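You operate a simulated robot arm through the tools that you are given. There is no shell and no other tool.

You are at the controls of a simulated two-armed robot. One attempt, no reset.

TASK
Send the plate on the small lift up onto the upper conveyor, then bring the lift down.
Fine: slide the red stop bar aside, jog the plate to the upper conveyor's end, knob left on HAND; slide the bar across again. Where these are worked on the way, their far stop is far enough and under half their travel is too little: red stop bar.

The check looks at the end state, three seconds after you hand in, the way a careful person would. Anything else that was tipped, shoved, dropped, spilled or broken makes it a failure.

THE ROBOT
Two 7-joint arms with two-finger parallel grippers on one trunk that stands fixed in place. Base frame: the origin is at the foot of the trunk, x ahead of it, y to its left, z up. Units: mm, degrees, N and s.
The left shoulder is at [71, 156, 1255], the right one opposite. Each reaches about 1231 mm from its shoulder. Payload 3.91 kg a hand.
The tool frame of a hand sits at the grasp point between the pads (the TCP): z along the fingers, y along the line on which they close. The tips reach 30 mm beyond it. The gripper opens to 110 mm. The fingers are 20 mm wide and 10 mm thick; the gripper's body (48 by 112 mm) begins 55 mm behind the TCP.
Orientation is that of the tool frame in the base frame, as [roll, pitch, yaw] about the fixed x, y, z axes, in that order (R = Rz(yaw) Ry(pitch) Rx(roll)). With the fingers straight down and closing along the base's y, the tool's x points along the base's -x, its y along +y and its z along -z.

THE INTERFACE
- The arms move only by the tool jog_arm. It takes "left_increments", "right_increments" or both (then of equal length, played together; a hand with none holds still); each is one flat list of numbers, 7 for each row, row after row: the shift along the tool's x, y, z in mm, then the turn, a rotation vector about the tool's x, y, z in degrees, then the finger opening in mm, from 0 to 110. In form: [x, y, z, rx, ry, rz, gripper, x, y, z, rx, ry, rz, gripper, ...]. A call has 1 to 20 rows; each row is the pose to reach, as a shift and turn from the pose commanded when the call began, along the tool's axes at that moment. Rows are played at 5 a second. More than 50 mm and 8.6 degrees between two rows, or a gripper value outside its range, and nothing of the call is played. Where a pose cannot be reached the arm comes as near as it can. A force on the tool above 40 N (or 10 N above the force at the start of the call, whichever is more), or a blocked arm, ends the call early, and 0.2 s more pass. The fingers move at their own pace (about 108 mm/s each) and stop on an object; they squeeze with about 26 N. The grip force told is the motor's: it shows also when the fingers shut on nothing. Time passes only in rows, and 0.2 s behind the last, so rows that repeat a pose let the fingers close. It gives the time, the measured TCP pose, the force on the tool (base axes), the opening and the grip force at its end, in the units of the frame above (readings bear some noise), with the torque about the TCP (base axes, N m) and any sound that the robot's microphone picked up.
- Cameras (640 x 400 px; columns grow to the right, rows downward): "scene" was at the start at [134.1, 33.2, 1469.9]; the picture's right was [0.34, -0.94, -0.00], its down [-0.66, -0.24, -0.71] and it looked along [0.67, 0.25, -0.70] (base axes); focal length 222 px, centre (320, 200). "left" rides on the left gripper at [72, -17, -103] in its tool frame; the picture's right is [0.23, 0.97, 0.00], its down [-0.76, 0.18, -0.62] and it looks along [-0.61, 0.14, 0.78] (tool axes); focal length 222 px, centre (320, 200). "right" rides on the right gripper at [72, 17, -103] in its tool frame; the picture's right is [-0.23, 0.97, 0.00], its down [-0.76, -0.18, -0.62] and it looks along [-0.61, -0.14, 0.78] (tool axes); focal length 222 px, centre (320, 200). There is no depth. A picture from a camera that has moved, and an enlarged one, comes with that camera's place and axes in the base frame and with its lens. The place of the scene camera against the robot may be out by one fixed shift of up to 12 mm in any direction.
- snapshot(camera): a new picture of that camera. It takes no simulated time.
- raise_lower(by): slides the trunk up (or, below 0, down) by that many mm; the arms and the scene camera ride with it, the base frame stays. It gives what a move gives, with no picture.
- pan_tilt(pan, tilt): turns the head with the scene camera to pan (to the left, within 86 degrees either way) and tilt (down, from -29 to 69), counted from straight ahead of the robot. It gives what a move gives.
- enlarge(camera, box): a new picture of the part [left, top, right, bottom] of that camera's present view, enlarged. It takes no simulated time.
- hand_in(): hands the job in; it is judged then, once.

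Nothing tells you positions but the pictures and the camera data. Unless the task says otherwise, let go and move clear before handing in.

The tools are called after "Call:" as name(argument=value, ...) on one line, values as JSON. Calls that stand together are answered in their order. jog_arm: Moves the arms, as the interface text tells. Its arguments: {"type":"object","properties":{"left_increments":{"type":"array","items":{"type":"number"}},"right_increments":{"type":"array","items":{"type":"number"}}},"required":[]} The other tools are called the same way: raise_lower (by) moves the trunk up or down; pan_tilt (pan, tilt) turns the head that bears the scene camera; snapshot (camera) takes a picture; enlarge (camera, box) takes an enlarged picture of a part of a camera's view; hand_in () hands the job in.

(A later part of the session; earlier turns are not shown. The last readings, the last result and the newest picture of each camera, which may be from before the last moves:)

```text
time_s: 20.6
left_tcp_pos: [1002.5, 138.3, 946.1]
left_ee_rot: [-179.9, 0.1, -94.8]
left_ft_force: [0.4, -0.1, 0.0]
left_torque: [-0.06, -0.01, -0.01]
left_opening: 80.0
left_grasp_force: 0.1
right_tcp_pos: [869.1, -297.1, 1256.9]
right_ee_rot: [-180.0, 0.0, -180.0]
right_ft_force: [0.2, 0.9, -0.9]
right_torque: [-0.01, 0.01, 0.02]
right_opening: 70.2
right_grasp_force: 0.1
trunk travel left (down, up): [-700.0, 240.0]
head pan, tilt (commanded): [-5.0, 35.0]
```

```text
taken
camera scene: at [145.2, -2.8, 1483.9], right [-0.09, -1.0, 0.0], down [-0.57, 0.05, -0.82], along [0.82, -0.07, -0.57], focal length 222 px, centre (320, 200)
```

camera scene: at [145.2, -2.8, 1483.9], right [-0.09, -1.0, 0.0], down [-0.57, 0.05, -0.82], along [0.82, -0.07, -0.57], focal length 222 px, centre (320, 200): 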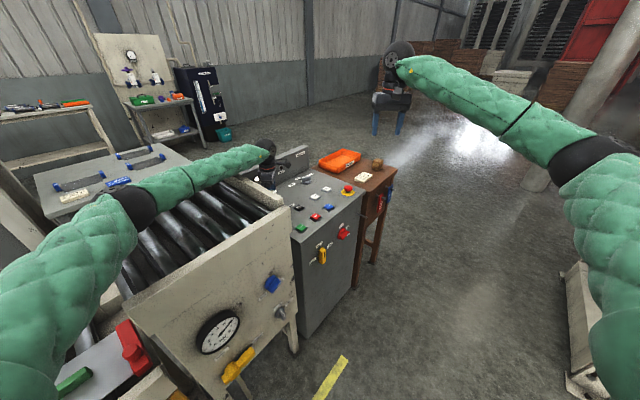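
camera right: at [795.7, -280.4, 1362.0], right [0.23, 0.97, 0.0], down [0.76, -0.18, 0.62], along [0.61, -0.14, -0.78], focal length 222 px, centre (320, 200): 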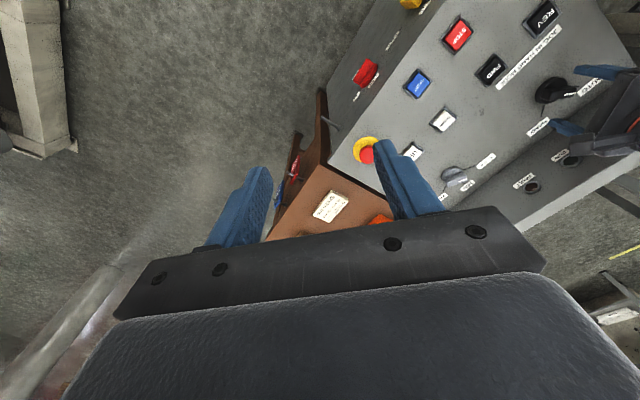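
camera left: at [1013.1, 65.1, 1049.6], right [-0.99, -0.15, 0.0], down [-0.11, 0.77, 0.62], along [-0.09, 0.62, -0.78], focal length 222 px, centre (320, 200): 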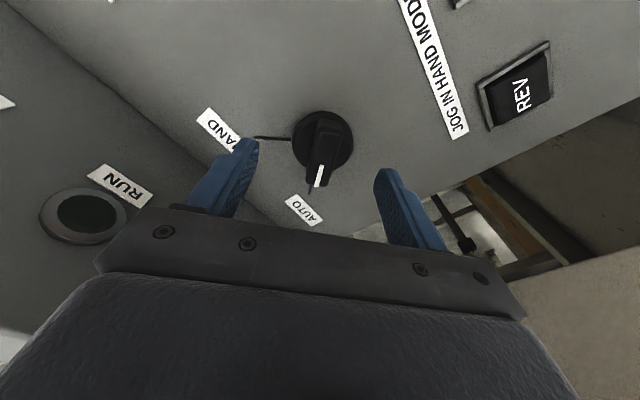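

The fingers straddle the knob with about 40 mm to each side and no contact. I go down the last 13 mm and check before closing.

Call:
jog_arm(left_increments=[0, 0.5, 7, 0, 0, 0, 80, 0, 0.5, 13, 0, 0, 0, 50, 0, 0.5, 13, 0, 0, 0, 50])

Call:
enlarge(camera="left", box=[200, 80, 440, 240])

Call:
enlarge(camera="right", box=[500, 40, 640, 180])

```text
time_s: 21.4
left_tcp_pos: [999.8, 138.8, 934.9]
left_ee_rot: [-180.0, 0.0, -94.6]
left_ft_force: [-0.6, -0.6, 0.5]
left_torque: [0.0, 0.0, 0.01]
left_opening: 50.4
left_grasp_force: 0.1
right_tcp_pos: [868.7, -296.3, 1258.8]
right_ee_rot: [-180.0, 0.1, 179.9]
right_ft_force: [0.4, 0.6, -0.2]
right_torque: [0.0, -0.02, 0.0]
right_opening: 70.1
right_grasp_force: 0.1
trunk travel left (down, up): [-700.0, 240.0]
head pan, tilt (commanded): [-5.0, 35.0]
```

```text
2.50 times, centred on (320, 160) of left
camera zoom: at [1012.0, 65.9, 1037.7], right [-0.99, -0.15, 0.0], down [-0.11, 0.77, 0.62], along [-0.09, 0.62, -0.78], focal length 555 px, centre (320, 300)
```

zoom: 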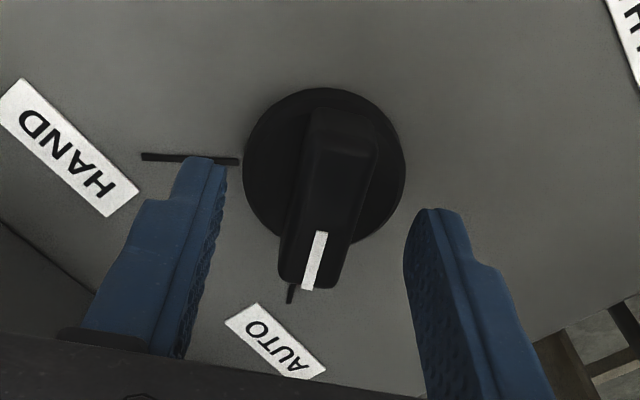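

```text
2.86 times, centred on (570, 110) of right
camera zoom: at [795.7, -280.4, 1361.9], right [0.23, 0.97, 0.0], down [0.76, -0.18, 0.62], along [0.61, -0.14, -0.78], focal length 635 px, centre (-394, 457)
```

zoom: 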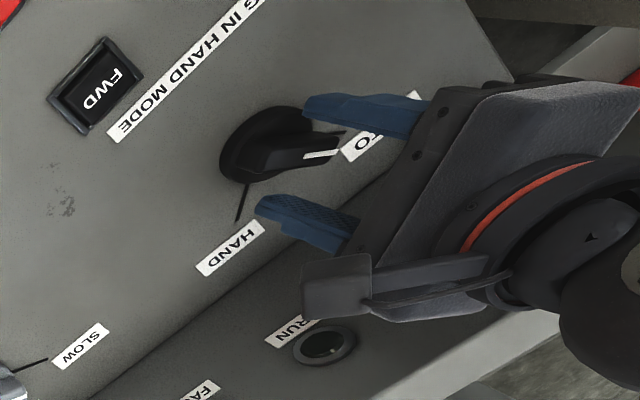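

The fingertips sit on both sides of the knob's bar at mid-height. I close the grip on it.

Call:
jog_arm(left_increments=[0, 0, 0, 0, 0, 0, 30, 0, 0, 0, 0, 0, 0, 0, 0, 0, 0, 0, 0, 0, 0, 0, 0, 0, 0, 0, 0, 0])

Call:
enlarge(camera="left", box=[200, 80, 440, 240])

```text
time_s: 22.4
left_tcp_pos: [1001.5, 139.2, 935.2]
left_ee_rot: [179.9, 0.0, -94.7]
left_ft_force: [-14.0, 1.2, -3.5]
left_torque: [0.15, 0.25, -0.25]
left_opening: 17.7
left_grasp_force: 45.1
right_tcp_pos: [868.1, -295.8, 1257.8]
right_ee_rot: [179.9, 0.0, 180.0]
right_ft_force: [0.0, 0.0, -0.4]
right_torque: [-0.02, 0.02, 0.01]
right_opening: 70.1
right_grasp_force: 0.1
trunk travel left (down, up): [-700.0, 240.0]
head pan, tilt (commanded): [-5.0, 35.0]
```

```text
2.50 times, centred on (320, 160) of left
camera zoom: at [1011.1, 65.9, 1037.6], right [-0.99, -0.15, 0.0], down [-0.11, 0.77, 0.62], along [-0.09, 0.62, -0.78], focal length 555 px, centre (320, 300)
```

zoom: 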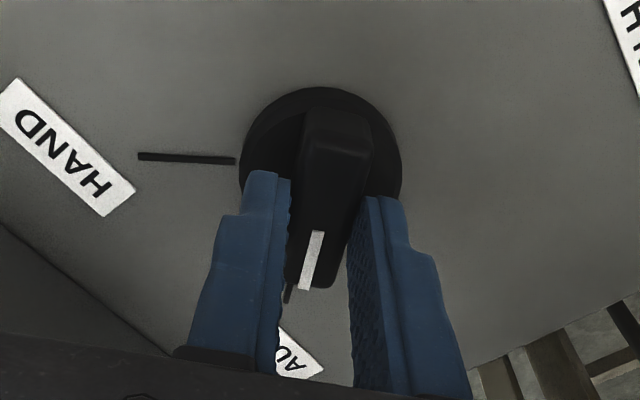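

The bar is held at 17.7 mm. I now turn the knob clockwise by the first part of the way toward HAND and watch the forces.

Call:
jog_arm(left_increments=[0, 1, 0, 0, 0, 4, 0, 0, 1, 0, 0, 0, 10, 0, 0, 1, 0, 0, 0, 16, 0, 0, 1, 0, 0, 0, 22, 0, 0, 1, 0, 0, 0, 28, 0, 0, 1, 0, 0, 0, 34, 0, 0, 1, 0, 0, 0, 40, 0])

Call:
enlarge(camera="left", box=[200, 60, 440, 240])

Call:
enlarge(camera="right", box=[500, 40, 640, 180])

```text
time_s: 24.1
left_tcp_pos: [1001.5, 137.9, 934.3]
left_ee_rot: [179.8, -0.2, -134.8]
left_ft_force: [6.4, -3.4, -4.3]
left_torque: [0.59, -1.01, 0.02]
left_opening: 17.9
left_grasp_force: 44.8
right_tcp_pos: [869.6, -298.7, 1256.4]
right_ee_rot: [-180.0, -0.1, -179.9]
right_ft_force: [0.6, 0.4, 0.2]
right_torque: [0.0, -0.03, 0.04]
right_opening: 69.7
right_grasp_force: 0.0
trunk travel left (down, up): [-700.0, 240.0]
head pan, tilt (commanded): [-5.0, 35.0]
```

```text
2.22 times, centred on (320, 150) of left
camera zoom: at [961.5, 76.0, 1037.6], right [-0.85, 0.53, 0.0], down [0.41, 0.67, 0.62], along [0.33, 0.53, -0.78], focal length 494 px, centre (320, 311)
```

zoom: 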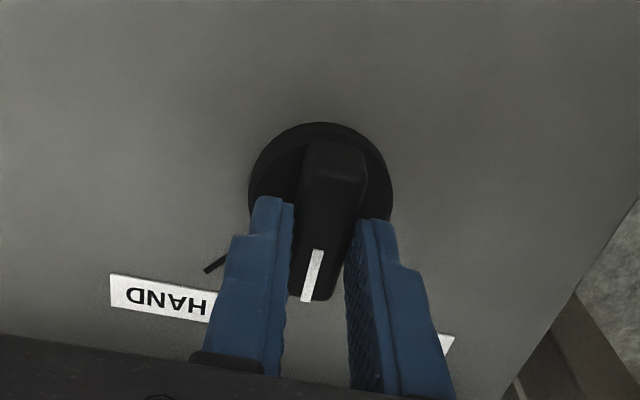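

```text
2.86 times, centred on (570, 110) of right
camera zoom: at [796.5, -280.9, 1361.2], right [0.23, 0.97, 0.0], down [0.76, -0.18, 0.62], along [0.61, -0.14, -0.78], focal length 635 px, centre (-394, 457)
```

zoom: 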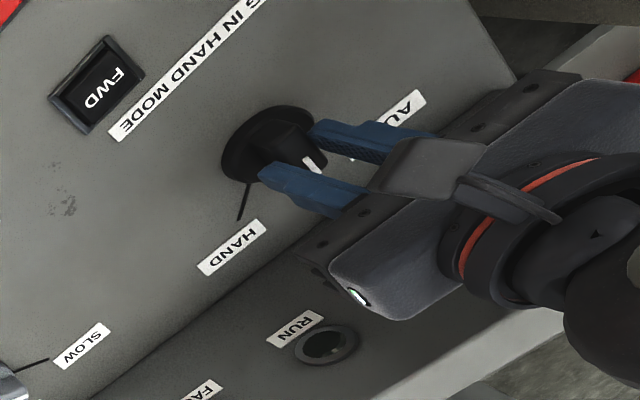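

The knob turns with the hand. I continue the remaining turn to HAND.

Call:
jog_arm(left_increments=[0, 0, 0, 0, 0, 6, 0, 0, 0, 0, 0, 0, 12, 0, 0, 0, 0, 0, 0, 18, 0, 0, 0, 0, 0, 0, 24, 0, 0, 0, 0, 0, 0, 30, 0, 0, 0, 0, 0, 0, 36, 0, 0, 0, 0, 0, 0, 40, 0, 0, 0, 0, 0, 0, 41, 0])

Call:
enlarge(camera="left", box=[200, 60, 440, 240])

Call:
enlarge(camera="right", box=[500, 40, 640, 180])

```text
time_s: 25.9
left_tcp_pos: [1001.1, 138.5, 935.4]
left_ee_rot: [-180.0, -0.1, -175.9]
left_ft_force: [14.4, -9.0, 2.0]
left_torque: [-0.19, -1.17, 0.67]
left_opening: 17.8
left_grasp_force: 44.6
right_tcp_pos: [868.8, -298.3, 1255.7]
right_ee_rot: [180.0, -0.1, -180.0]
right_ft_force: [-0.3, 0.1, 0.7]
right_torque: [-0.01, 0.0, 0.0]
right_opening: 70.1
right_grasp_force: 0.0
trunk travel left (down, up): [-700.0, 240.0]
head pan, tilt (commanded): [-5.0, 35.0]
```

```text
2.22 times, centred on (320, 150) of left
camera zoom: at [929.7, 116.8, 1037.7], right [-0.3, 0.95, 0.0], down [0.75, 0.23, 0.62], along [0.59, 0.19, -0.78], focal length 494 px, centre (320, 311)
```

zoom: 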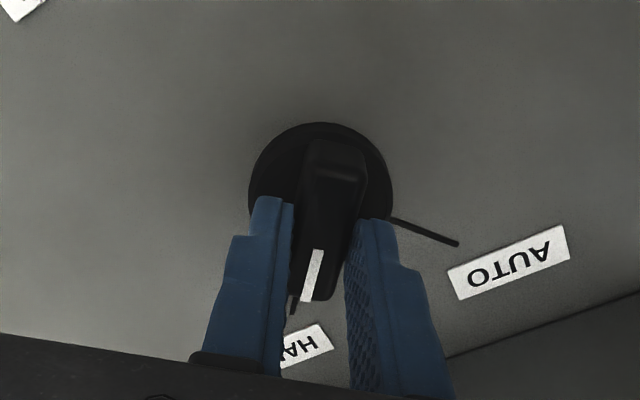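

```text
2.86 times, centred on (570, 110) of right
camera zoom: at [796.7, -281.3, 1361.1], right [0.23, 0.97, 0.0], down [0.76, -0.18, 0.62], along [0.61, -0.14, -0.78], focal length 635 px, centre (-394, 457)
```

zoom: 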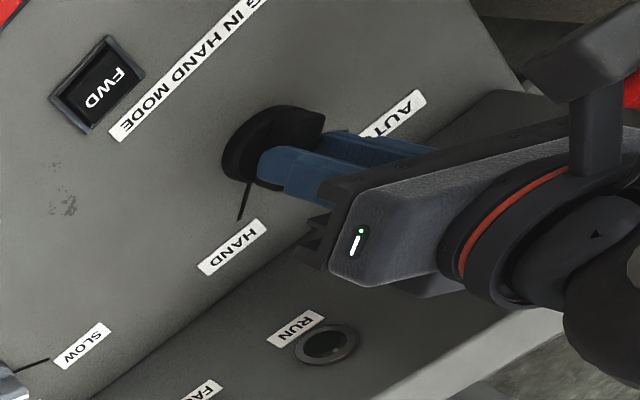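

The mark now lines up with the HAND tick. I open the fingers, rise straight up, and verify.

Call:
jog_arm(left_increments=[0, 0, 0, 0, 0, 0, 60, 0, 0, 0, 0, 0, 0, 60, 0, 0, -30, 0, 0, 0, 60, 0, 0, -70, 0, 0, 0, 60, 0, 0, -115, 0, 0, 0, 60, 0, 0, -160, 0, 0, 0, 60, 0, 0, -205, 0, 0, 0, 60, 0, 0, -250, 0, 0, 0, 60, 0, 0, -300, 0, 0, 0, 60])

Call:
snapshot(camera="left")

Call:
enlarge(camera="right", box=[460, 0, 640, 180])

```text
time_s: 27.9
left_tcp_pos: [997.9, 137.9, 1237.3]
left_ee_rot: [179.9, 0.0, -175.7]
left_ft_force: [-0.7, -0.8, 0.2]
left_torque: [-0.03, 0.02, 0.03]
left_opening: 59.7
left_grasp_force: 0.1
right_tcp_pos: [866.9, -297.3, 1258.5]
right_ee_rot: [179.9, 0.0, 179.9]
right_ft_force: [0.1, -0.1, -0.3]
right_torque: [0.0, -0.04, 0.0]
right_opening: 70.1
right_grasp_force: 0.1
trunk travel left (down, up): [-700.0, 240.0]
head pan, tilt (commanded): [-5.0, 35.0]
```

```text
taken
camera left: at [927.5, 116.8, 1340.0], right [-0.3, 0.95, 0.0], down [0.75, 0.23, 0.62], along [0.59, 0.19, -0.78], focal length 222 px, centre (320, 200)
```

left: 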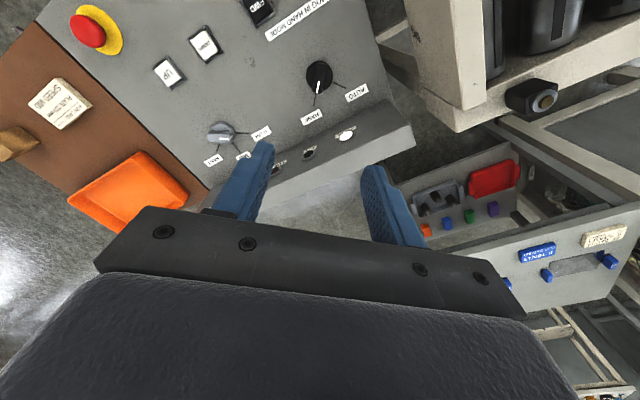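

```text
2.22 times, centred on (550, 90) of right
camera zoom: at [794.5, -281.1, 1362.5], right [0.23, 0.97, 0.0], down [0.76, -0.18, 0.62], along [0.61, -0.14, -0.78], focal length 494 px, centre (-191, 444)
```

zoom: 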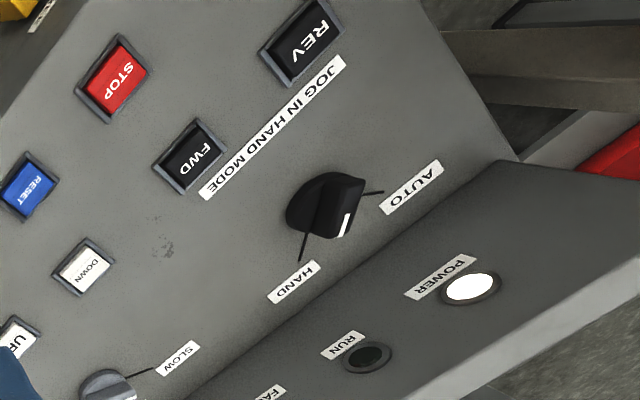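

The mode knob stands on HAND. Next I refine the positions of the UP, DOWN and FWD buttons.

Call:
enlarge(camera="left", box=[130, 0, 350, 140])

Call:
enlarge(camera="right", box=[380, 30, 540, 170])

```text
2.86 times, centred on (240, 70) of left
camera zoom: at [927.5, 116.8, 1340.0], right [-0.3, 0.95, 0.0], down [0.75, 0.23, 0.62], along [0.59, 0.19, -0.78], focal length 635 px, centre (549, 571)
```

zoom: 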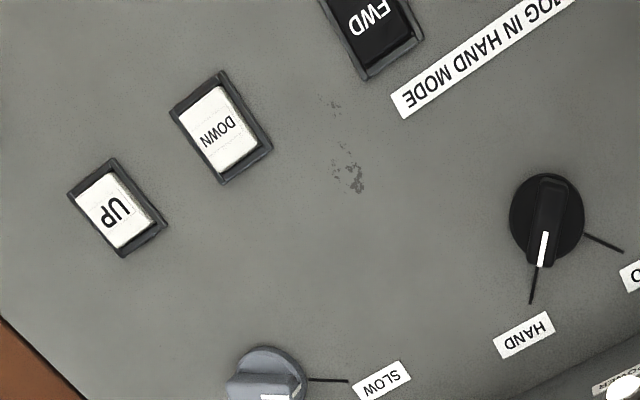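

```text
2.86 times, centred on (460, 100) of right
camera zoom: at [794.5, -281.1, 1362.5], right [0.23, 0.97, 0.0], down [0.76, -0.18, 0.62], along [0.61, -0.14, -0.78], focal length 635 px, centre (-80, 486)
```

zoom: 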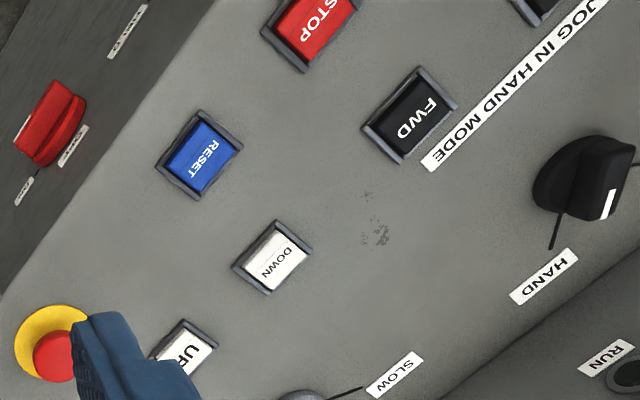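

DOWN is near [1015,-60], UP near [1079,-124] and FWD near [938,18], with button tops at about z 880. I return the left hand to above the bar side and bring the closed right hand above UP.

Call:
jog_arm(left_increments=[36, 19, 0, 0, 0, 0, 60, 72, 38, 0, 0, 0, 0, 60, 108, 57, 0, 0, 0, -3, 60, 144, 76, 0, 0, 0, -6, 60, 180, 95, 0, 0, 0, -9, 60, 216, 114, 0, 0, 0, -12, 60, 252, 134, 0, 0, 0, -15, 60, 288, 153, 0, 0, 0, -18, 60, 324, 172, 0, 0, 0, -21, 60, 360, 191, 0, 0, 0, -24, 60, 396, 210, 0, 0, 0, -27, 60, 432, 229, 0, 0, 0, -30, 60, 468, 248, 0, 0, 0, -33, 60, 504, 268, 0, 0, 0, -36, 60, 540, 287, 0, 0, 0, -39, 60, 577, 306, 0, 0, 0, -41, 60], right_increments=[-13, 11, 8, 0, 0, 0, 50, -26, 22, 16, 0, 0, 0, 20, -40, 32, 25, 0, 0, 0, 0, -53, 43, 35, 0, 0, 0, 0, -66, 54, 45, 0, 0, 0, 0, -79, 65, 55, 0, 0, 0, 0, -92, 76, 65, 0, 0, 0, 0, -106, 86, 75, 0, 0, 0, 0, -119, 97, 85, 0, 0, 0, 0, -132, 108, 95, 0, 0, 0, 0, -145, 119, 105, 0, 0, 0, 0, -158, 130, 115, 0, 0, 0, 0, -172, 140, 125, 0, 0, 0, 0, -185, 151, 135, 0, 0, 0, 0, -198, 162, 148, 0, 0, 0, 0, -211, 173, 160, 0, 0, 0, 0])

Call:
snapshot(camera="right")

Call:
snapshot(camera="left")

Call:
snapshot(camera="scene")

```text
time_s: 31.2
left_tcp_pos: [400.8, 404.0, 1234.3]
left_ee_rot: [-179.9, 0.0, -134.8]
left_ft_force: [0.1, -0.5, 0.4]
left_torque: [0.01, -0.03, 0.0]
left_opening: 60.1
left_grasp_force: 0.0
right_tcp_pos: [1080.9, -126.9, 1101.2]
right_ee_rot: [-179.9, 0.1, 179.8]
right_ft_force: [-0.5, 0.1, 0.5]
right_torque: [0.05, -0.02, 0.0]
right_opening: 0.0
right_grasp_force: 25.7
trunk travel left (down, up): [-700.0, 240.0]
head pan, tilt (commanded): [-5.0, 35.0]
```

```text
taken
camera right: at [1008.9, -110.4, 1205.6], right [0.23, 0.97, 0.0], down [0.76, -0.18, 0.63], along [0.61, -0.14, -0.78], focal length 222 px, centre (320, 200)
```

right: 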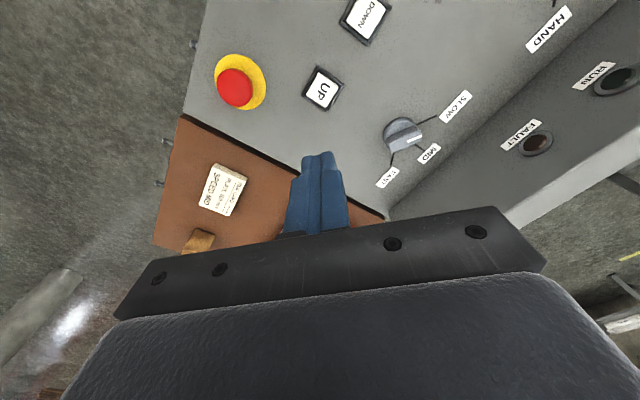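

```text
taken
camera left: at [361.4, 341.5, 1336.8], right [-0.85, 0.53, 0.0], down [0.41, 0.67, 0.62], along [0.33, 0.53, -0.78], focal length 222 px, centre (320, 200)
```

left: 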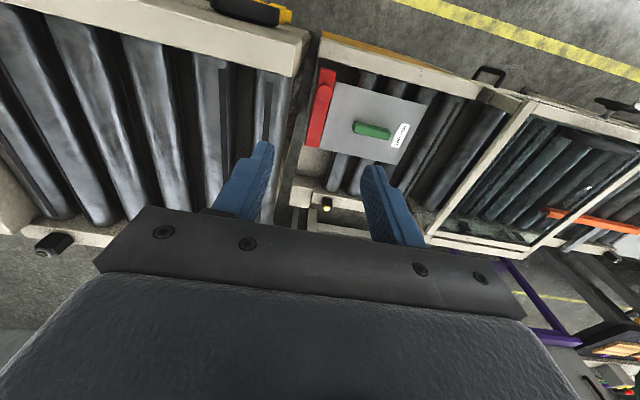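

```text
taken
camera scene: at [142.1, -1.2, 1484.2], right [-0.09, -1.0, 0.0], down [-0.57, 0.05, -0.82], along [0.82, -0.07, -0.57], focal length 222 px, centre (320, 200)
```

scene: 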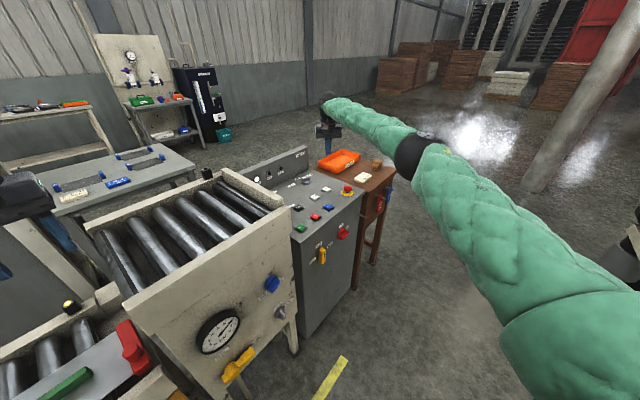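

The right hand is above UP with the fingers shut. I zoom on UP to see how far the cap stands out and confirm aim.

Call:
enlarge(camera="right", box=[280, 50, 370, 130])

Call:
enlarge(camera="scene", box=[280, 110, 380, 220])

Call:
enlarge(camera="left", box=[250, 30, 450, 230])

```text
5.00 times, centred on (325, 90) of right
camera zoom: at [1008.9, -110.4, 1205.6], right [0.23, 0.97, 0.0], down [0.76, -0.18, 0.63], along [0.61, -0.14, -0.78], focal length 1111 px, centre (295, 750)
```

zoom: 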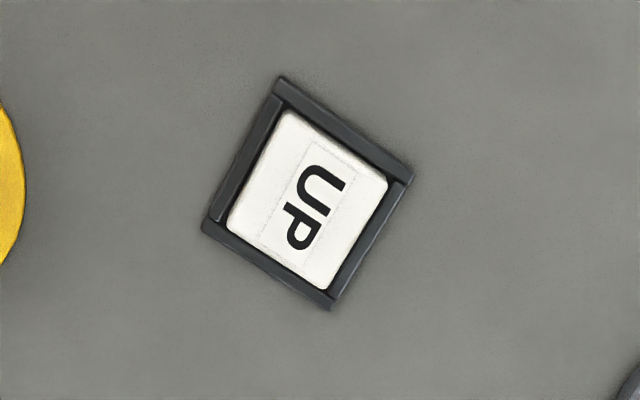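

```text
3.64 times, centred on (330, 165) of scene
camera zoom: at [142.1, -1.2, 1484.2], right [-0.09, -1.0, 0.0], down [-0.57, 0.05, -0.82], along [0.82, -0.07, -0.57], focal length 807 px, centre (284, 327)
```

zoom: 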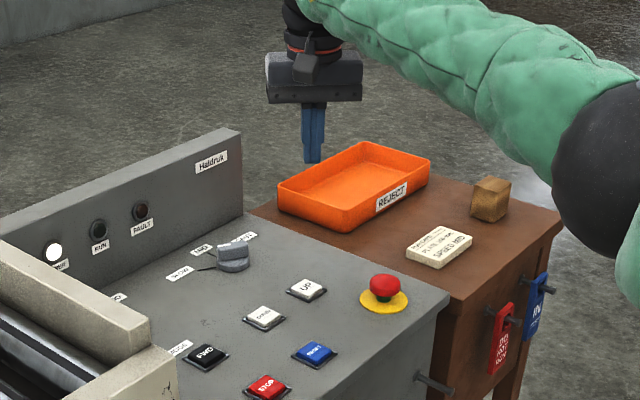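

```text
2.00 times, centred on (350, 130) of left
camera zoom: at [361.4, 341.5, 1336.8], right [-0.85, 0.53, 0.0], down [0.41, 0.67, 0.62], along [0.33, 0.53, -0.78], focal length 444 px, centre (260, 340)
```

zoom: 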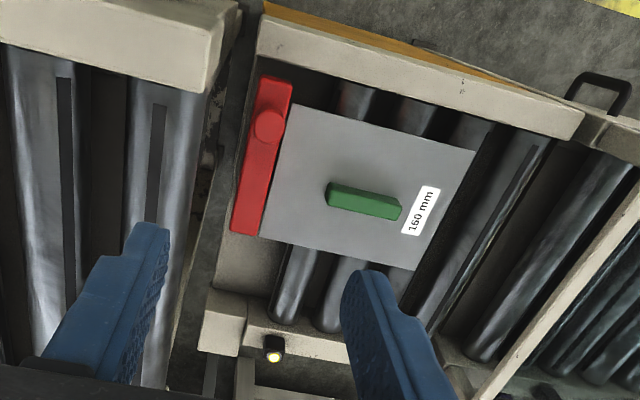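

UP is a 32 mm cap turned 45° in a bezel, so I will turn the shut right hand by 45° to match and lower it part-way for another check.

Call:
jog_arm(right_increments=[1, 1, 0, 0, 0, 7.5, 0, 2, 2, 10, 0, 0, 15, 0, 3, 3, 20, 0, 0, 22.5, 0, 3.5, 4, 30, 0, 0, 30, 0, 3.5, 5, 40, 0, 0, 37.5, 0, 3.5, 5, 60, 0, 0, 45, 0, 3.5, 5, 60, 0, 0, 45, 0, 3.5, 5, 60, 0, 0, 45, 0])

Call:
snapshot(camera="right")

Call:
enlarge(camera="scene", box=[280, 110, 380, 220])

```text
time_s: 33.0
left_tcp_pos: [403.0, 404.0, 1234.3]
left_ee_rot: [179.9, 0.0, -134.7]
left_ft_force: [0.3, -0.1, -0.8]
left_torque: [-0.02, 0.02, -0.01]
left_opening: 60.2
left_grasp_force: 0.0
right_tcp_pos: [1078.5, -119.4, 1038.9]
right_ee_rot: [180.0, 0.0, 134.9]
right_ft_force: [0.7, 0.1, -0.1]
right_torque: [0.0, 0.0, 0.01]
right_opening: 0.0
right_grasp_force: 25.9
trunk travel left (down, up): [-700.0, 240.0]
head pan, tilt (commanded): [-5.0, 35.0]
```

```text
taken
camera right: at [1040.0, -56.3, 1142.6], right [0.85, 0.53, 0.0], down [0.41, -0.66, 0.62], along [0.33, -0.53, -0.78], focal length 222 px, centre (320, 200)
```

right: 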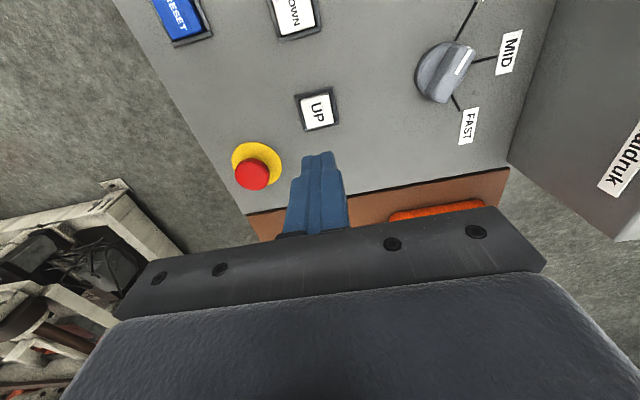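

```text
3.64 times, centred on (330, 165) of scene
camera zoom: at [145.4, -2.4, 1483.9], right [-0.09, -1.0, 0.0], down [-0.57, 0.05, -0.82], along [0.82, -0.07, -0.57], focal length 807 px, centre (284, 327)
```

zoom: 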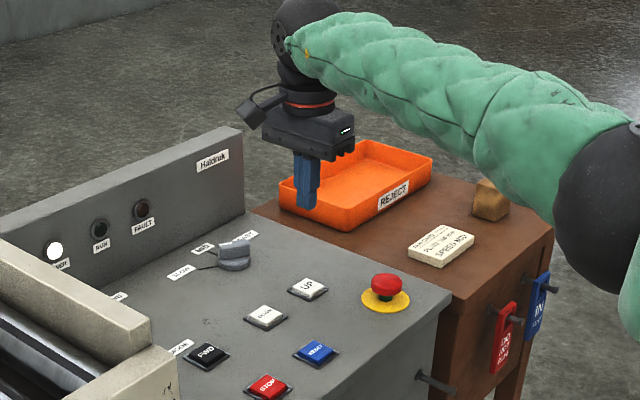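

UP is about 4 mm to the -y side of the fingertips' line. I correct and lower to about 12 mm above the cap.

Call:
jog_arm(right_increments=[-2.8, -3.2, 40, 0, 0, 0, 0, -2.8, -3.2, 80, 0, 0, 0, 0, -2.8, -3.2, 105, 0, 0, 0, 0, -2.8, -3.2, 114, 0, 0, 0, 0, -2.8, -3.2, 114, 0, 0, 0, 0])

Call:
snapshot(camera="right")

Call:
enlarge(camera="scene", box=[290, 150, 370, 210])

```text
time_s: 34.2
left_tcp_pos: [402.9, 403.5, 1232.9]
left_ee_rot: [-179.9, 0.0, -134.7]
left_ft_force: [-0.1, 0.0, -0.3]
left_torque: [0.02, 0.0, 0.0]
left_opening: 59.9
left_grasp_force: 0.0
right_tcp_pos: [1077.3, -123.3, 924.4]
right_ee_rot: [-179.9, 0.0, 135.0]
right_ft_force: [0.2, -0.2, 0.2]
right_torque: [0.01, 0.01, 0.0]
right_opening: 0.1
right_grasp_force: 26.3
trunk travel left (down, up): [-700.0, 240.0]
head pan, tilt (commanded): [-5.0, 35.0]
```

```text
taken
camera right: at [1038.5, -60.6, 1029.6], right [0.85, 0.53, 0.0], down [0.41, -0.66, 0.62], along [0.33, -0.53, -0.78], focal length 222 px, centre (320, 200)
```

right: 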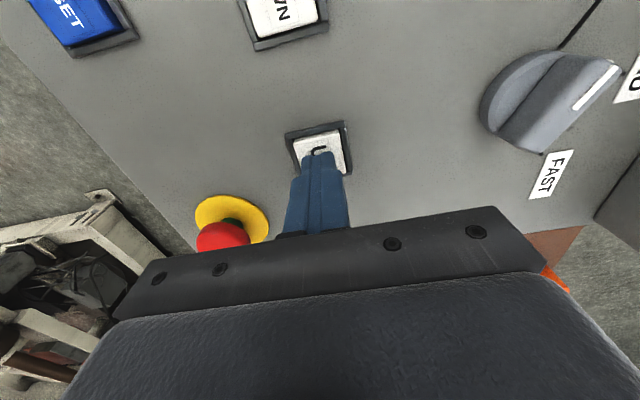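

```text
6.67 times, centred on (330, 180) of scene
camera zoom: at [144.8, -2.3, 1483.9], right [-0.09, -1.0, 0.0], down [-0.57, 0.05, -0.82], along [0.82, -0.07, -0.57], focal length 1479 px, centre (253, 333)
```

zoom: 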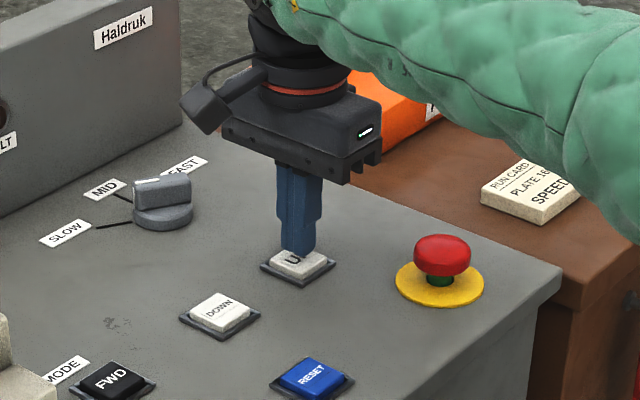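

The fingertips are centred over the UP cap with a few mm to go. I turn the head toward the lift, then press gently in small steps.

Call:
pan_tilt(pan=48, tilt=45)

Call:
jog_arm(right_increments=[-0.8, 0.8, 4, 0, 0, 0, 0, -0.8, 0.8, 7, 0, 0, 0, 0, -0.8, 0.8, 9, 0, 0, 0, 0, -0.8, 0.8, 11, 0, 0, 0, 0])

Call:
snapshot(camera="scene")

Call:
snapshot(camera="left")

Call:
enlarge(camera="right", box=[260, 90, 400, 200])

```text
time_s: 35.5
left_tcp_pos: [403.1, 403.7, 1233.7]
left_ee_rot: [-179.9, 0.0, -134.7]
left_ft_force: [0.5, 0.3, 0.6]
left_torque: [-0.01, -0.02, -0.01]
left_opening: 59.9
left_grasp_force: 0.1
right_tcp_pos: [1077.5, -122.6, 925.7]
right_ee_rot: [180.0, 0.0, 135.0]
right_ft_force: [-0.1, 0.2, 0.1]
right_torque: [0.03, -0.01, -0.04]
right_opening: 0.2
right_grasp_force: 25.7
trunk travel left (down, up): [-700.0, 240.0]
head pan, tilt (commanded): [48.0, 45.0]
```

```text
time_s: 36.5
left_tcp_pos: [403.3, 402.9, 1234.0]
left_ee_rot: [180.0, 0.0, -134.7]
left_ft_force: [0.4, 0.2, -0.4]
left_torque: [0.01, 0.03, 0.02]
left_opening: 59.8
left_grasp_force: 0.0
right_tcp_pos: [1079.3, -124.1, 915.3]
right_ee_rot: [179.9, 0.0, 135.0]
right_ft_force: [2.8, -1.0, 6.5]
right_torque: [-0.06, -0.09, 0.03]
right_opening: 0.0
right_grasp_force: 26.3
trunk travel left (down, up): [-700.0, 240.0]
head pan, tilt (commanded): [48.0, 45.0]
heard: click
```

```text
taken
camera scene: at [111.1, 65.7, 1469.2], right [0.74, -0.67, 0.0], down [-0.47, -0.53, -0.71], along [0.47, 0.53, -0.71], focal length 222 px, centre (320, 200)
```

scene: 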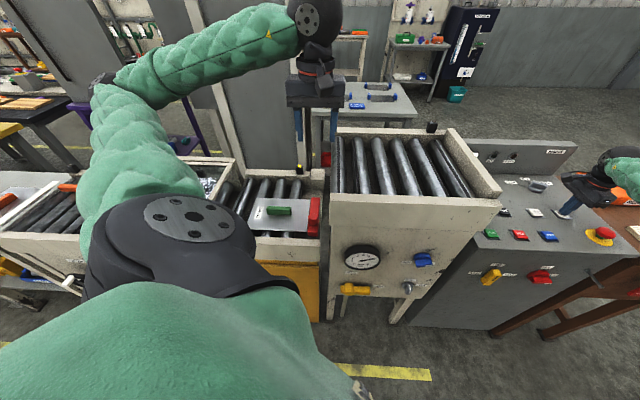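

```text
taken
camera left: at [363.0, 341.0, 1336.6], right [-0.85, 0.52, 0.0], down [0.41, 0.67, 0.62], along [0.33, 0.53, -0.78], focal length 222 px, centre (320, 200)
```

left: 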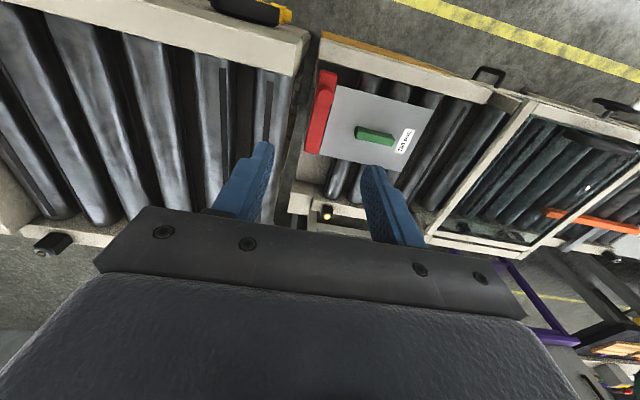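

```text
3.64 times, centred on (330, 145) of right
camera zoom: at [1040.5, -60.6, 1019.7], right [0.85, 0.53, 0.0], down [0.41, -0.66, 0.62], along [0.33, -0.53, -0.78], focal length 808 px, centre (284, 400)
```

zoom: 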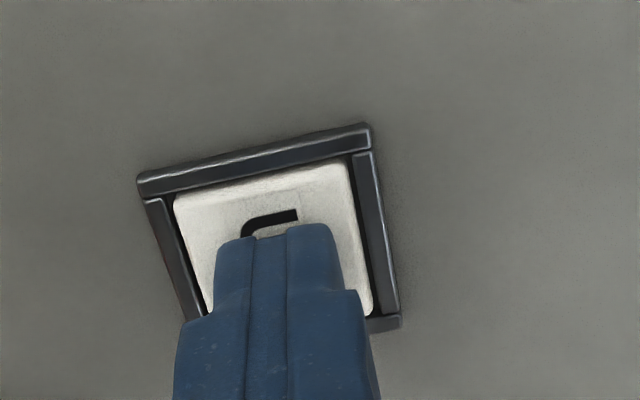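

A click was heard at about 6 N, and the lift may just have begun moving. I hold the button a while longer and watch.

Call:
jog_arm(right_increments=[0, 0, 0, 0, 0, 0, 0, 0, 0, 0, 0, 0, 0, 0, 0, 0, 0, 0, 0, 0, 0, 0, 0, 0, 0, 0, 0, 0, 0])

Call:
snapshot(camera="left")

Call:
enlarge(camera="scene", box=[220, 120, 380, 260])

```text
refused: increments must hold 7 numbers for each row
```

```text
taken
camera left: at [363.0, 341.0, 1336.6], right [-0.85, 0.52, 0.0], down [0.41, 0.67, 0.62], along [0.33, 0.53, -0.78], focal length 222 px, centre (320, 200)
```

left: 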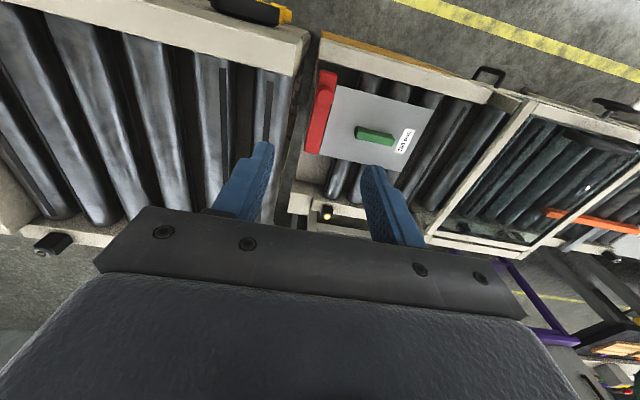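

```text
2.86 times, centred on (300, 190) of scene
camera zoom: at [111.1, 65.7, 1469.2], right [0.74, -0.67, 0.0], down [-0.47, -0.53, -0.71], along [0.47, 0.53, -0.71], focal length 634 px, centre (377, 229)
```

zoom: 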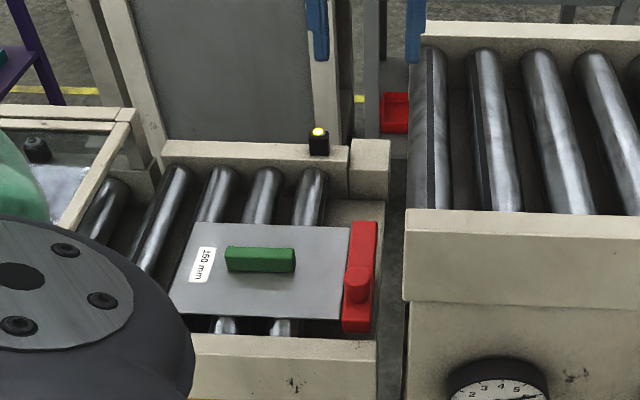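

The row count was off, so nothing ran. I repeat the hold properly.

Call:
jog_arm(right_increments=[0, 0, 0, 0, 0, 0, 0, 0, 0, 0, 0, 0, 0, 0, 0, 0, 0, 0, 0, 0, 0, 0, 0, 0, 0, 0, 0, 0, 0, 0, 0, 0, 0, 0, 0])

Call:
enlarge(camera="scene", box=[220, 120, 380, 260])

Call:
snapshot(camera="left")

```text
time_s: 37.7
left_tcp_pos: [402.6, 403.9, 1233.8]
left_ee_rot: [-180.0, 0.0, -134.6]
left_ft_force: [-1.1, 0.4, -0.3]
left_torque: [-0.01, 0.0, 0.0]
left_opening: 60.1
left_grasp_force: 0.0
right_tcp_pos: [1079.1, -123.6, 914.3]
right_ee_rot: [179.9, 0.0, 135.0]
right_ft_force: [2.6, -1.2, 9.1]
right_torque: [-0.03, -0.1, 0.01]
right_opening: 0.1
right_grasp_force: 26.2
trunk travel left (down, up): [-700.0, 240.0]
head pan, tilt (commanded): [48.0, 45.0]
```

```text
2.86 times, centred on (300, 190) of scene
camera zoom: at [110.9, 65.8, 1469.2], right [0.74, -0.67, 0.0], down [-0.47, -0.53, -0.71], along [0.47, 0.53, -0.71], focal length 634 px, centre (377, 229)
```

zoom: 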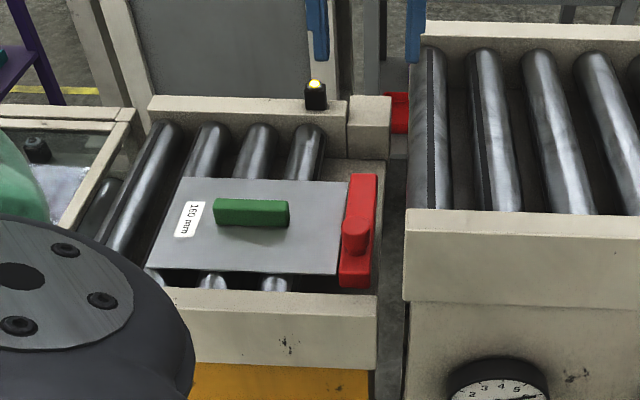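

```text
taken
camera left: at [362.8, 341.1, 1336.6], right [-0.85, 0.52, 0.0], down [0.41, 0.67, 0.62], along [0.33, 0.53, -0.78], focal length 222 px, centre (320, 200)
```

left: 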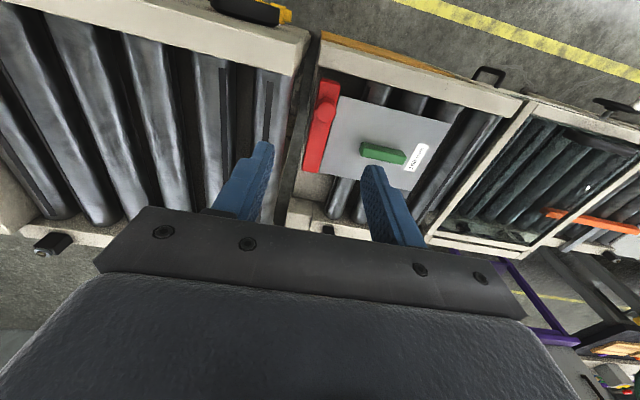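

The lift is rising while I hold UP. I keep holding in short stretches and watch its level against the upper conveyor.

Call:
jog_arm(right_increments=[0, 0, 0, 0, 0, 0, 0, 0, 0, 0, 0, 0, 0, 0, 0, 0, 0, 0, 0, 0, 0, 0, 0, 0, 0, 0, 0, 0, 0, 0, 0, 0, 0, 0, 0, 0, 0, 0, 0, 0, 0, 0, 0, 0, 0, 0, 0, 0, 0])

Call:
enlarge(camera="scene", box=[220, 120, 380, 260])

Call:
snapshot(camera="left")

```text
time_s: 39.3
left_tcp_pos: [402.7, 404.4, 1233.8]
left_ee_rot: [180.0, -0.1, -134.6]
left_ft_force: [-0.7, 0.3, -0.2]
left_torque: [0.03, -0.02, -0.03]
left_opening: 59.9
left_grasp_force: 0.1
right_tcp_pos: [1077.9, -122.1, 914.3]
right_ee_rot: [-179.9, 0.1, 135.0]
right_ft_force: [1.5, -0.2, 9.1]
right_torque: [-0.02, -0.03, 0.01]
right_opening: 0.0
right_grasp_force: 26.0
trunk travel left (down, up): [-700.0, 240.0]
head pan, tilt (commanded): [48.0, 45.0]
```

```text
2.86 times, centred on (300, 190) of scene
camera zoom: at [110.8, 65.8, 1469.2], right [0.74, -0.67, 0.0], down [-0.47, -0.53, -0.71], along [0.47, 0.53, -0.71], focal length 634 px, centre (377, 229)
```

zoom: 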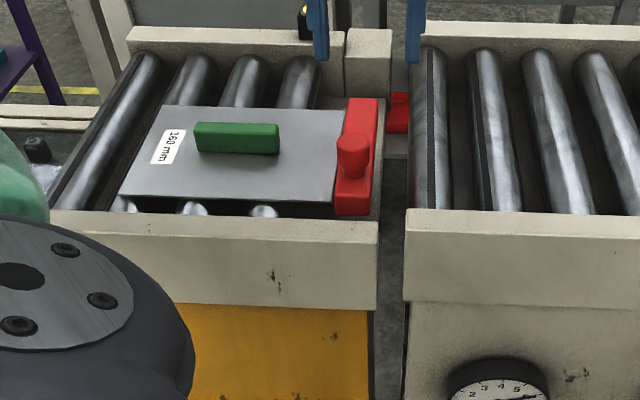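

```text
taken
camera left: at [362.7, 341.1, 1336.6], right [-0.85, 0.52, 0.0], down [0.41, 0.67, 0.62], along [0.33, 0.53, -0.78], focal length 222 px, centre (320, 200)
```

left: 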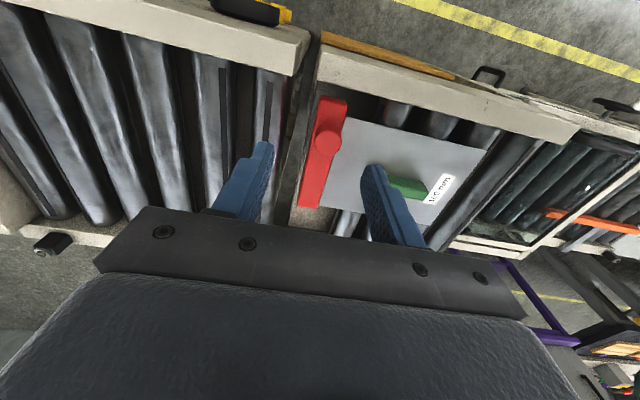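

The lift is nearly level with the upper conveyor. I hold in a shorter stretch and check again.

Call:
jog_arm(right_increments=[0, 0, 0, 0, 0, 0, 0, 0, 0, 0, 0, 0, 0, 0])

Call:
enlarge(camera="scene", box=[220, 120, 380, 260])

```text
time_s: 39.9
left_tcp_pos: [401.8, 402.1, 1234.6]
left_ee_rot: [-180.0, 0.1, -134.7]
left_ft_force: [-0.6, -0.1, 0.2]
left_torque: [0.02, -0.02, -0.01]
left_opening: 60.2
left_grasp_force: 0.1
right_tcp_pos: [1079.6, -122.5, 913.8]
right_ee_rot: [179.9, 0.0, 135.0]
right_ft_force: [-0.2, -0.5, 9.3]
right_torque: [0.0, -0.01, -0.03]
right_opening: 0.0
right_grasp_force: 25.4
trunk travel left (down, up): [-700.0, 240.0]
head pan, tilt (commanded): [48.0, 45.0]
```

```text
2.86 times, centred on (300, 190) of scene
camera zoom: at [110.7, 65.8, 1469.2], right [0.74, -0.67, 0.0], down [-0.47, -0.53, -0.71], along [0.47, 0.53, -0.71], focal length 634 px, centre (377, 229)
```

zoom: 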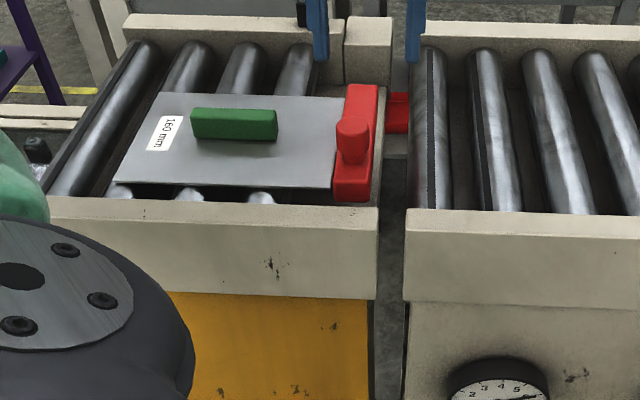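

The rail of the lift now meets the upper rail's height and the motion has slowed. I hold briefly once more to see if it has reached its top stop.

Call:
jog_arm(right_increments=[0, 0, 0, 0, 0, 0, 0, 0, 0, 0, 0, 0, 0, 0, 0, 0, 0, 0, 0, 0, 0])

Call:
enlarge(camera="scene", box=[220, 120, 380, 260])

```text
time_s: 40.7
left_tcp_pos: [401.6, 404.7, 1234.4]
left_ee_rot: [180.0, 0.0, -134.8]
left_ft_force: [0.7, -0.2, 0.1]
left_torque: [-0.01, 0.01, 0.01]
left_opening: 60.0
left_grasp_force: 0.0
right_tcp_pos: [1078.6, -123.7, 914.3]
right_ee_rot: [-179.9, 0.0, 134.8]
right_ft_force: [0.6, -1.0, 8.1]
right_torque: [-0.04, -0.01, 0.01]
right_opening: 0.2
right_grasp_force: 25.7
trunk travel left (down, up): [-700.0, 240.0]
head pan, tilt (commanded): [48.0, 45.0]
```

```text
2.86 times, centred on (300, 190) of scene
camera zoom: at [110.7, 65.8, 1469.2], right [0.74, -0.67, 0.0], down [-0.47, -0.53, -0.71], along [0.47, 0.53, -0.71], focal length 634 px, centre (377, 229)
```

zoom: 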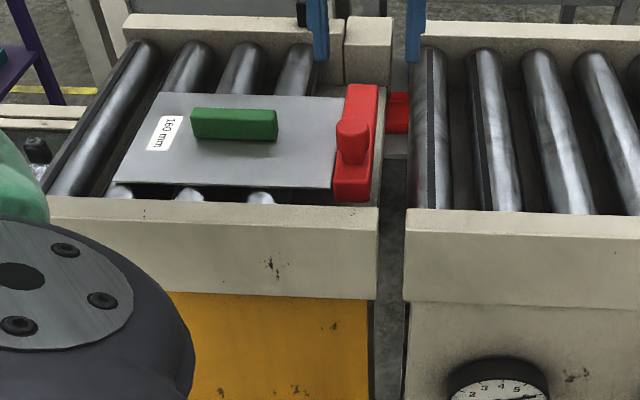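

The lift has stopped at the top, level with the upper conveyor. I release UP, raise the right hand, and study the bar.

Call:
jog_arm(right_increments=[0, 0, -10, 0, 0, 0, 0, 0, 0, -40, 0, 0, 0, 0, 0, 0, -80, 0, 0, 0, 0, 0, 0, -100, 0, 0, 0, 0])

Call:
snapshot(camera="left")

Call:
enlarge(camera="left", box=[260, 30, 440, 250])

Call:
enlarge(camera="scene", box=[280, 120, 350, 200])

```text
time_s: 41.7
left_tcp_pos: [402.6, 403.4, 1234.6]
left_ee_rot: [-179.9, 0.0, -134.7]
left_ft_force: [-0.7, -0.1, -0.4]
left_torque: [0.02, 0.02, 0.0]
left_opening: 60.0
left_grasp_force: 0.0
right_tcp_pos: [1078.7, -125.4, 1015.2]
right_ee_rot: [-180.0, 0.0, 134.9]
right_ft_force: [0.8, 0.4, 0.7]
right_torque: [0.0, 0.03, 0.01]
right_opening: 0.0
right_grasp_force: 26.2
trunk travel left (down, up): [-700.0, 240.0]
head pan, tilt (commanded): [48.0, 45.0]
```

```text
taken
camera left: at [363.3, 341.2, 1336.3], right [-0.85, 0.52, 0.0], down [0.41, 0.67, 0.62], along [0.33, 0.53, -0.78], focal length 222 px, centre (320, 200)
```

left: 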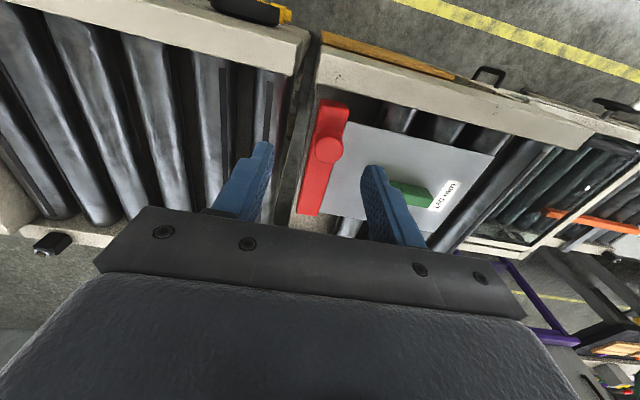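

```text
1.82 times, centred on (350, 140) of left
camera zoom: at [363.3, 341.2, 1336.3], right [-0.85, 0.52, 0.0], down [0.41, 0.67, 0.62], along [0.33, 0.53, -0.78], focal length 404 px, centre (266, 309)
```

zoom: 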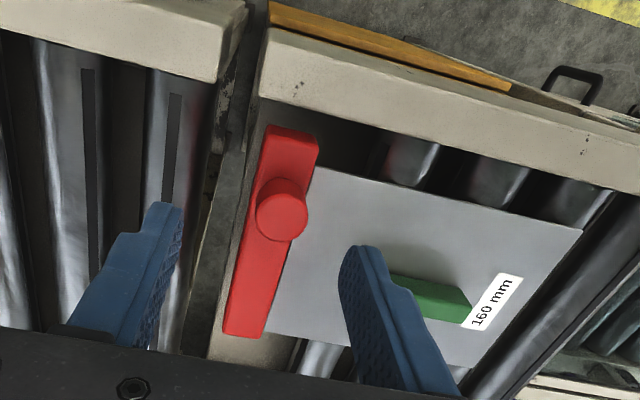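

```text
5.00 times, centred on (315, 160) of scene
camera zoom: at [111.5, 65.8, 1469.0], right [0.74, -0.67, 0.0], down [-0.47, -0.53, -0.71], along [0.47, 0.53, -0.71], focal length 1109 px, centre (345, 400)
```

zoom: 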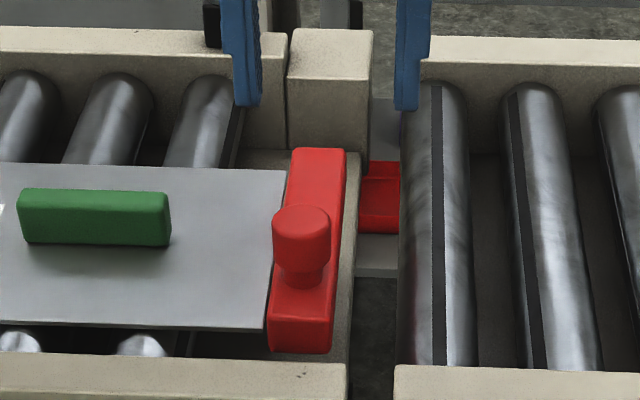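

The bar's knob now stands near [404,423] with its top at about z 1136. I bring the left hand above it to measure it better before touching.

Call:
jog_arm(left_increments=[-9, 6, 15, 0, 0, 0, 70, -17, 12, 30, 0, 0, 0, 80, -17, 12, 44, 0, 0, 0, 80, -17, 12, 44, 0, 0, 0, 80])

Call:
snapshot(camera="left")

Call:
enlarge(camera="left", box=[220, 60, 420, 220])

Call:
enlarge(camera="scene", box=[270, 100, 370, 220])

```text
time_s: 42.7
left_tcp_pos: [406.6, 422.9, 1191.6]
left_ee_rot: [-180.0, 0.0, -134.7]
left_ft_force: [0.2, 0.2, 0.3]
left_torque: [0.03, 0.01, 0.02]
left_opening: 79.9
left_grasp_force: 0.1
right_tcp_pos: [1079.8, -123.6, 1014.4]
right_ee_rot: [180.0, 0.0, 135.0]
right_ft_force: [-0.4, -1.0, 0.2]
right_torque: [0.01, 0.02, 0.02]
right_opening: 0.0
right_grasp_force: 25.8
trunk travel left (down, up): [-700.0, 240.0]
head pan, tilt (commanded): [48.0, 45.0]
```

```text
taken
camera left: at [367.2, 360.4, 1294.1], right [-0.85, 0.52, 0.0], down [0.41, 0.67, 0.62], along [0.33, 0.53, -0.78], focal length 222 px, centre (320, 200)
```

left: 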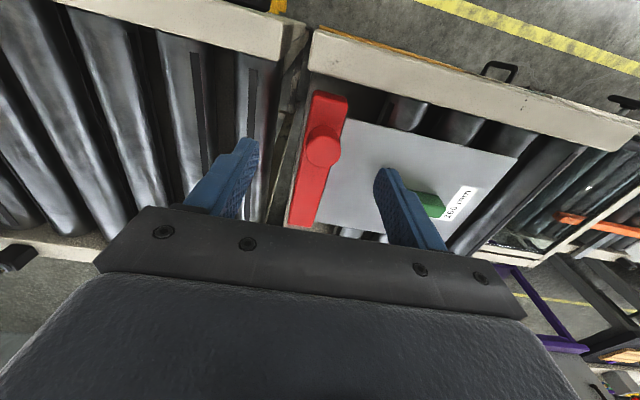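

```text
2.50 times, centred on (320, 140) of left
camera zoom: at [367.2, 360.4, 1294.1], right [-0.85, 0.52, 0.0], down [0.41, 0.67, 0.62], along [0.33, 0.53, -0.78], focal length 555 px, centre (320, 350)
```

zoom: 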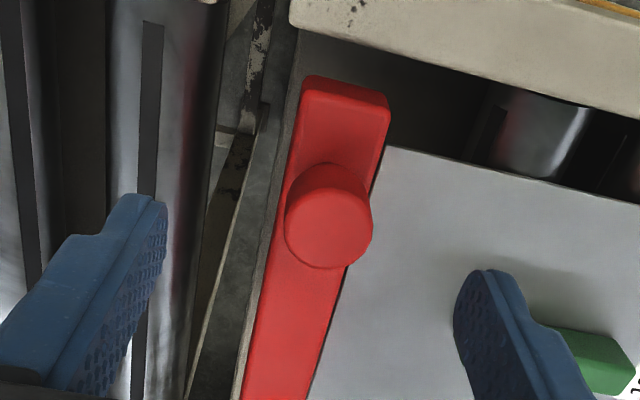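

```text
3.33 times, centred on (320, 160) of scene
camera zoom: at [111.3, 65.8, 1469.1], right [0.74, -0.67, 0.0], down [-0.47, -0.53, -0.71], along [0.47, 0.53, -0.71], focal length 739 px, centre (320, 333)
```

zoom: 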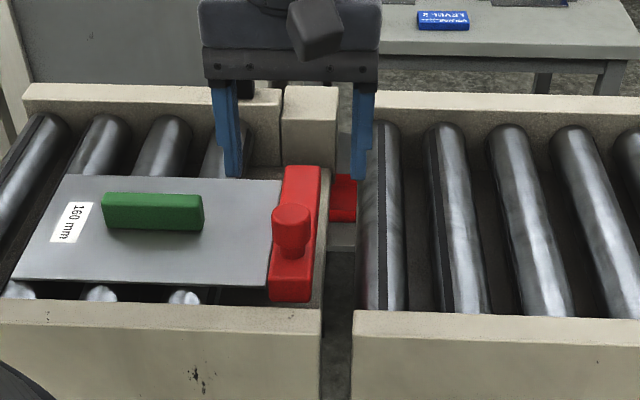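

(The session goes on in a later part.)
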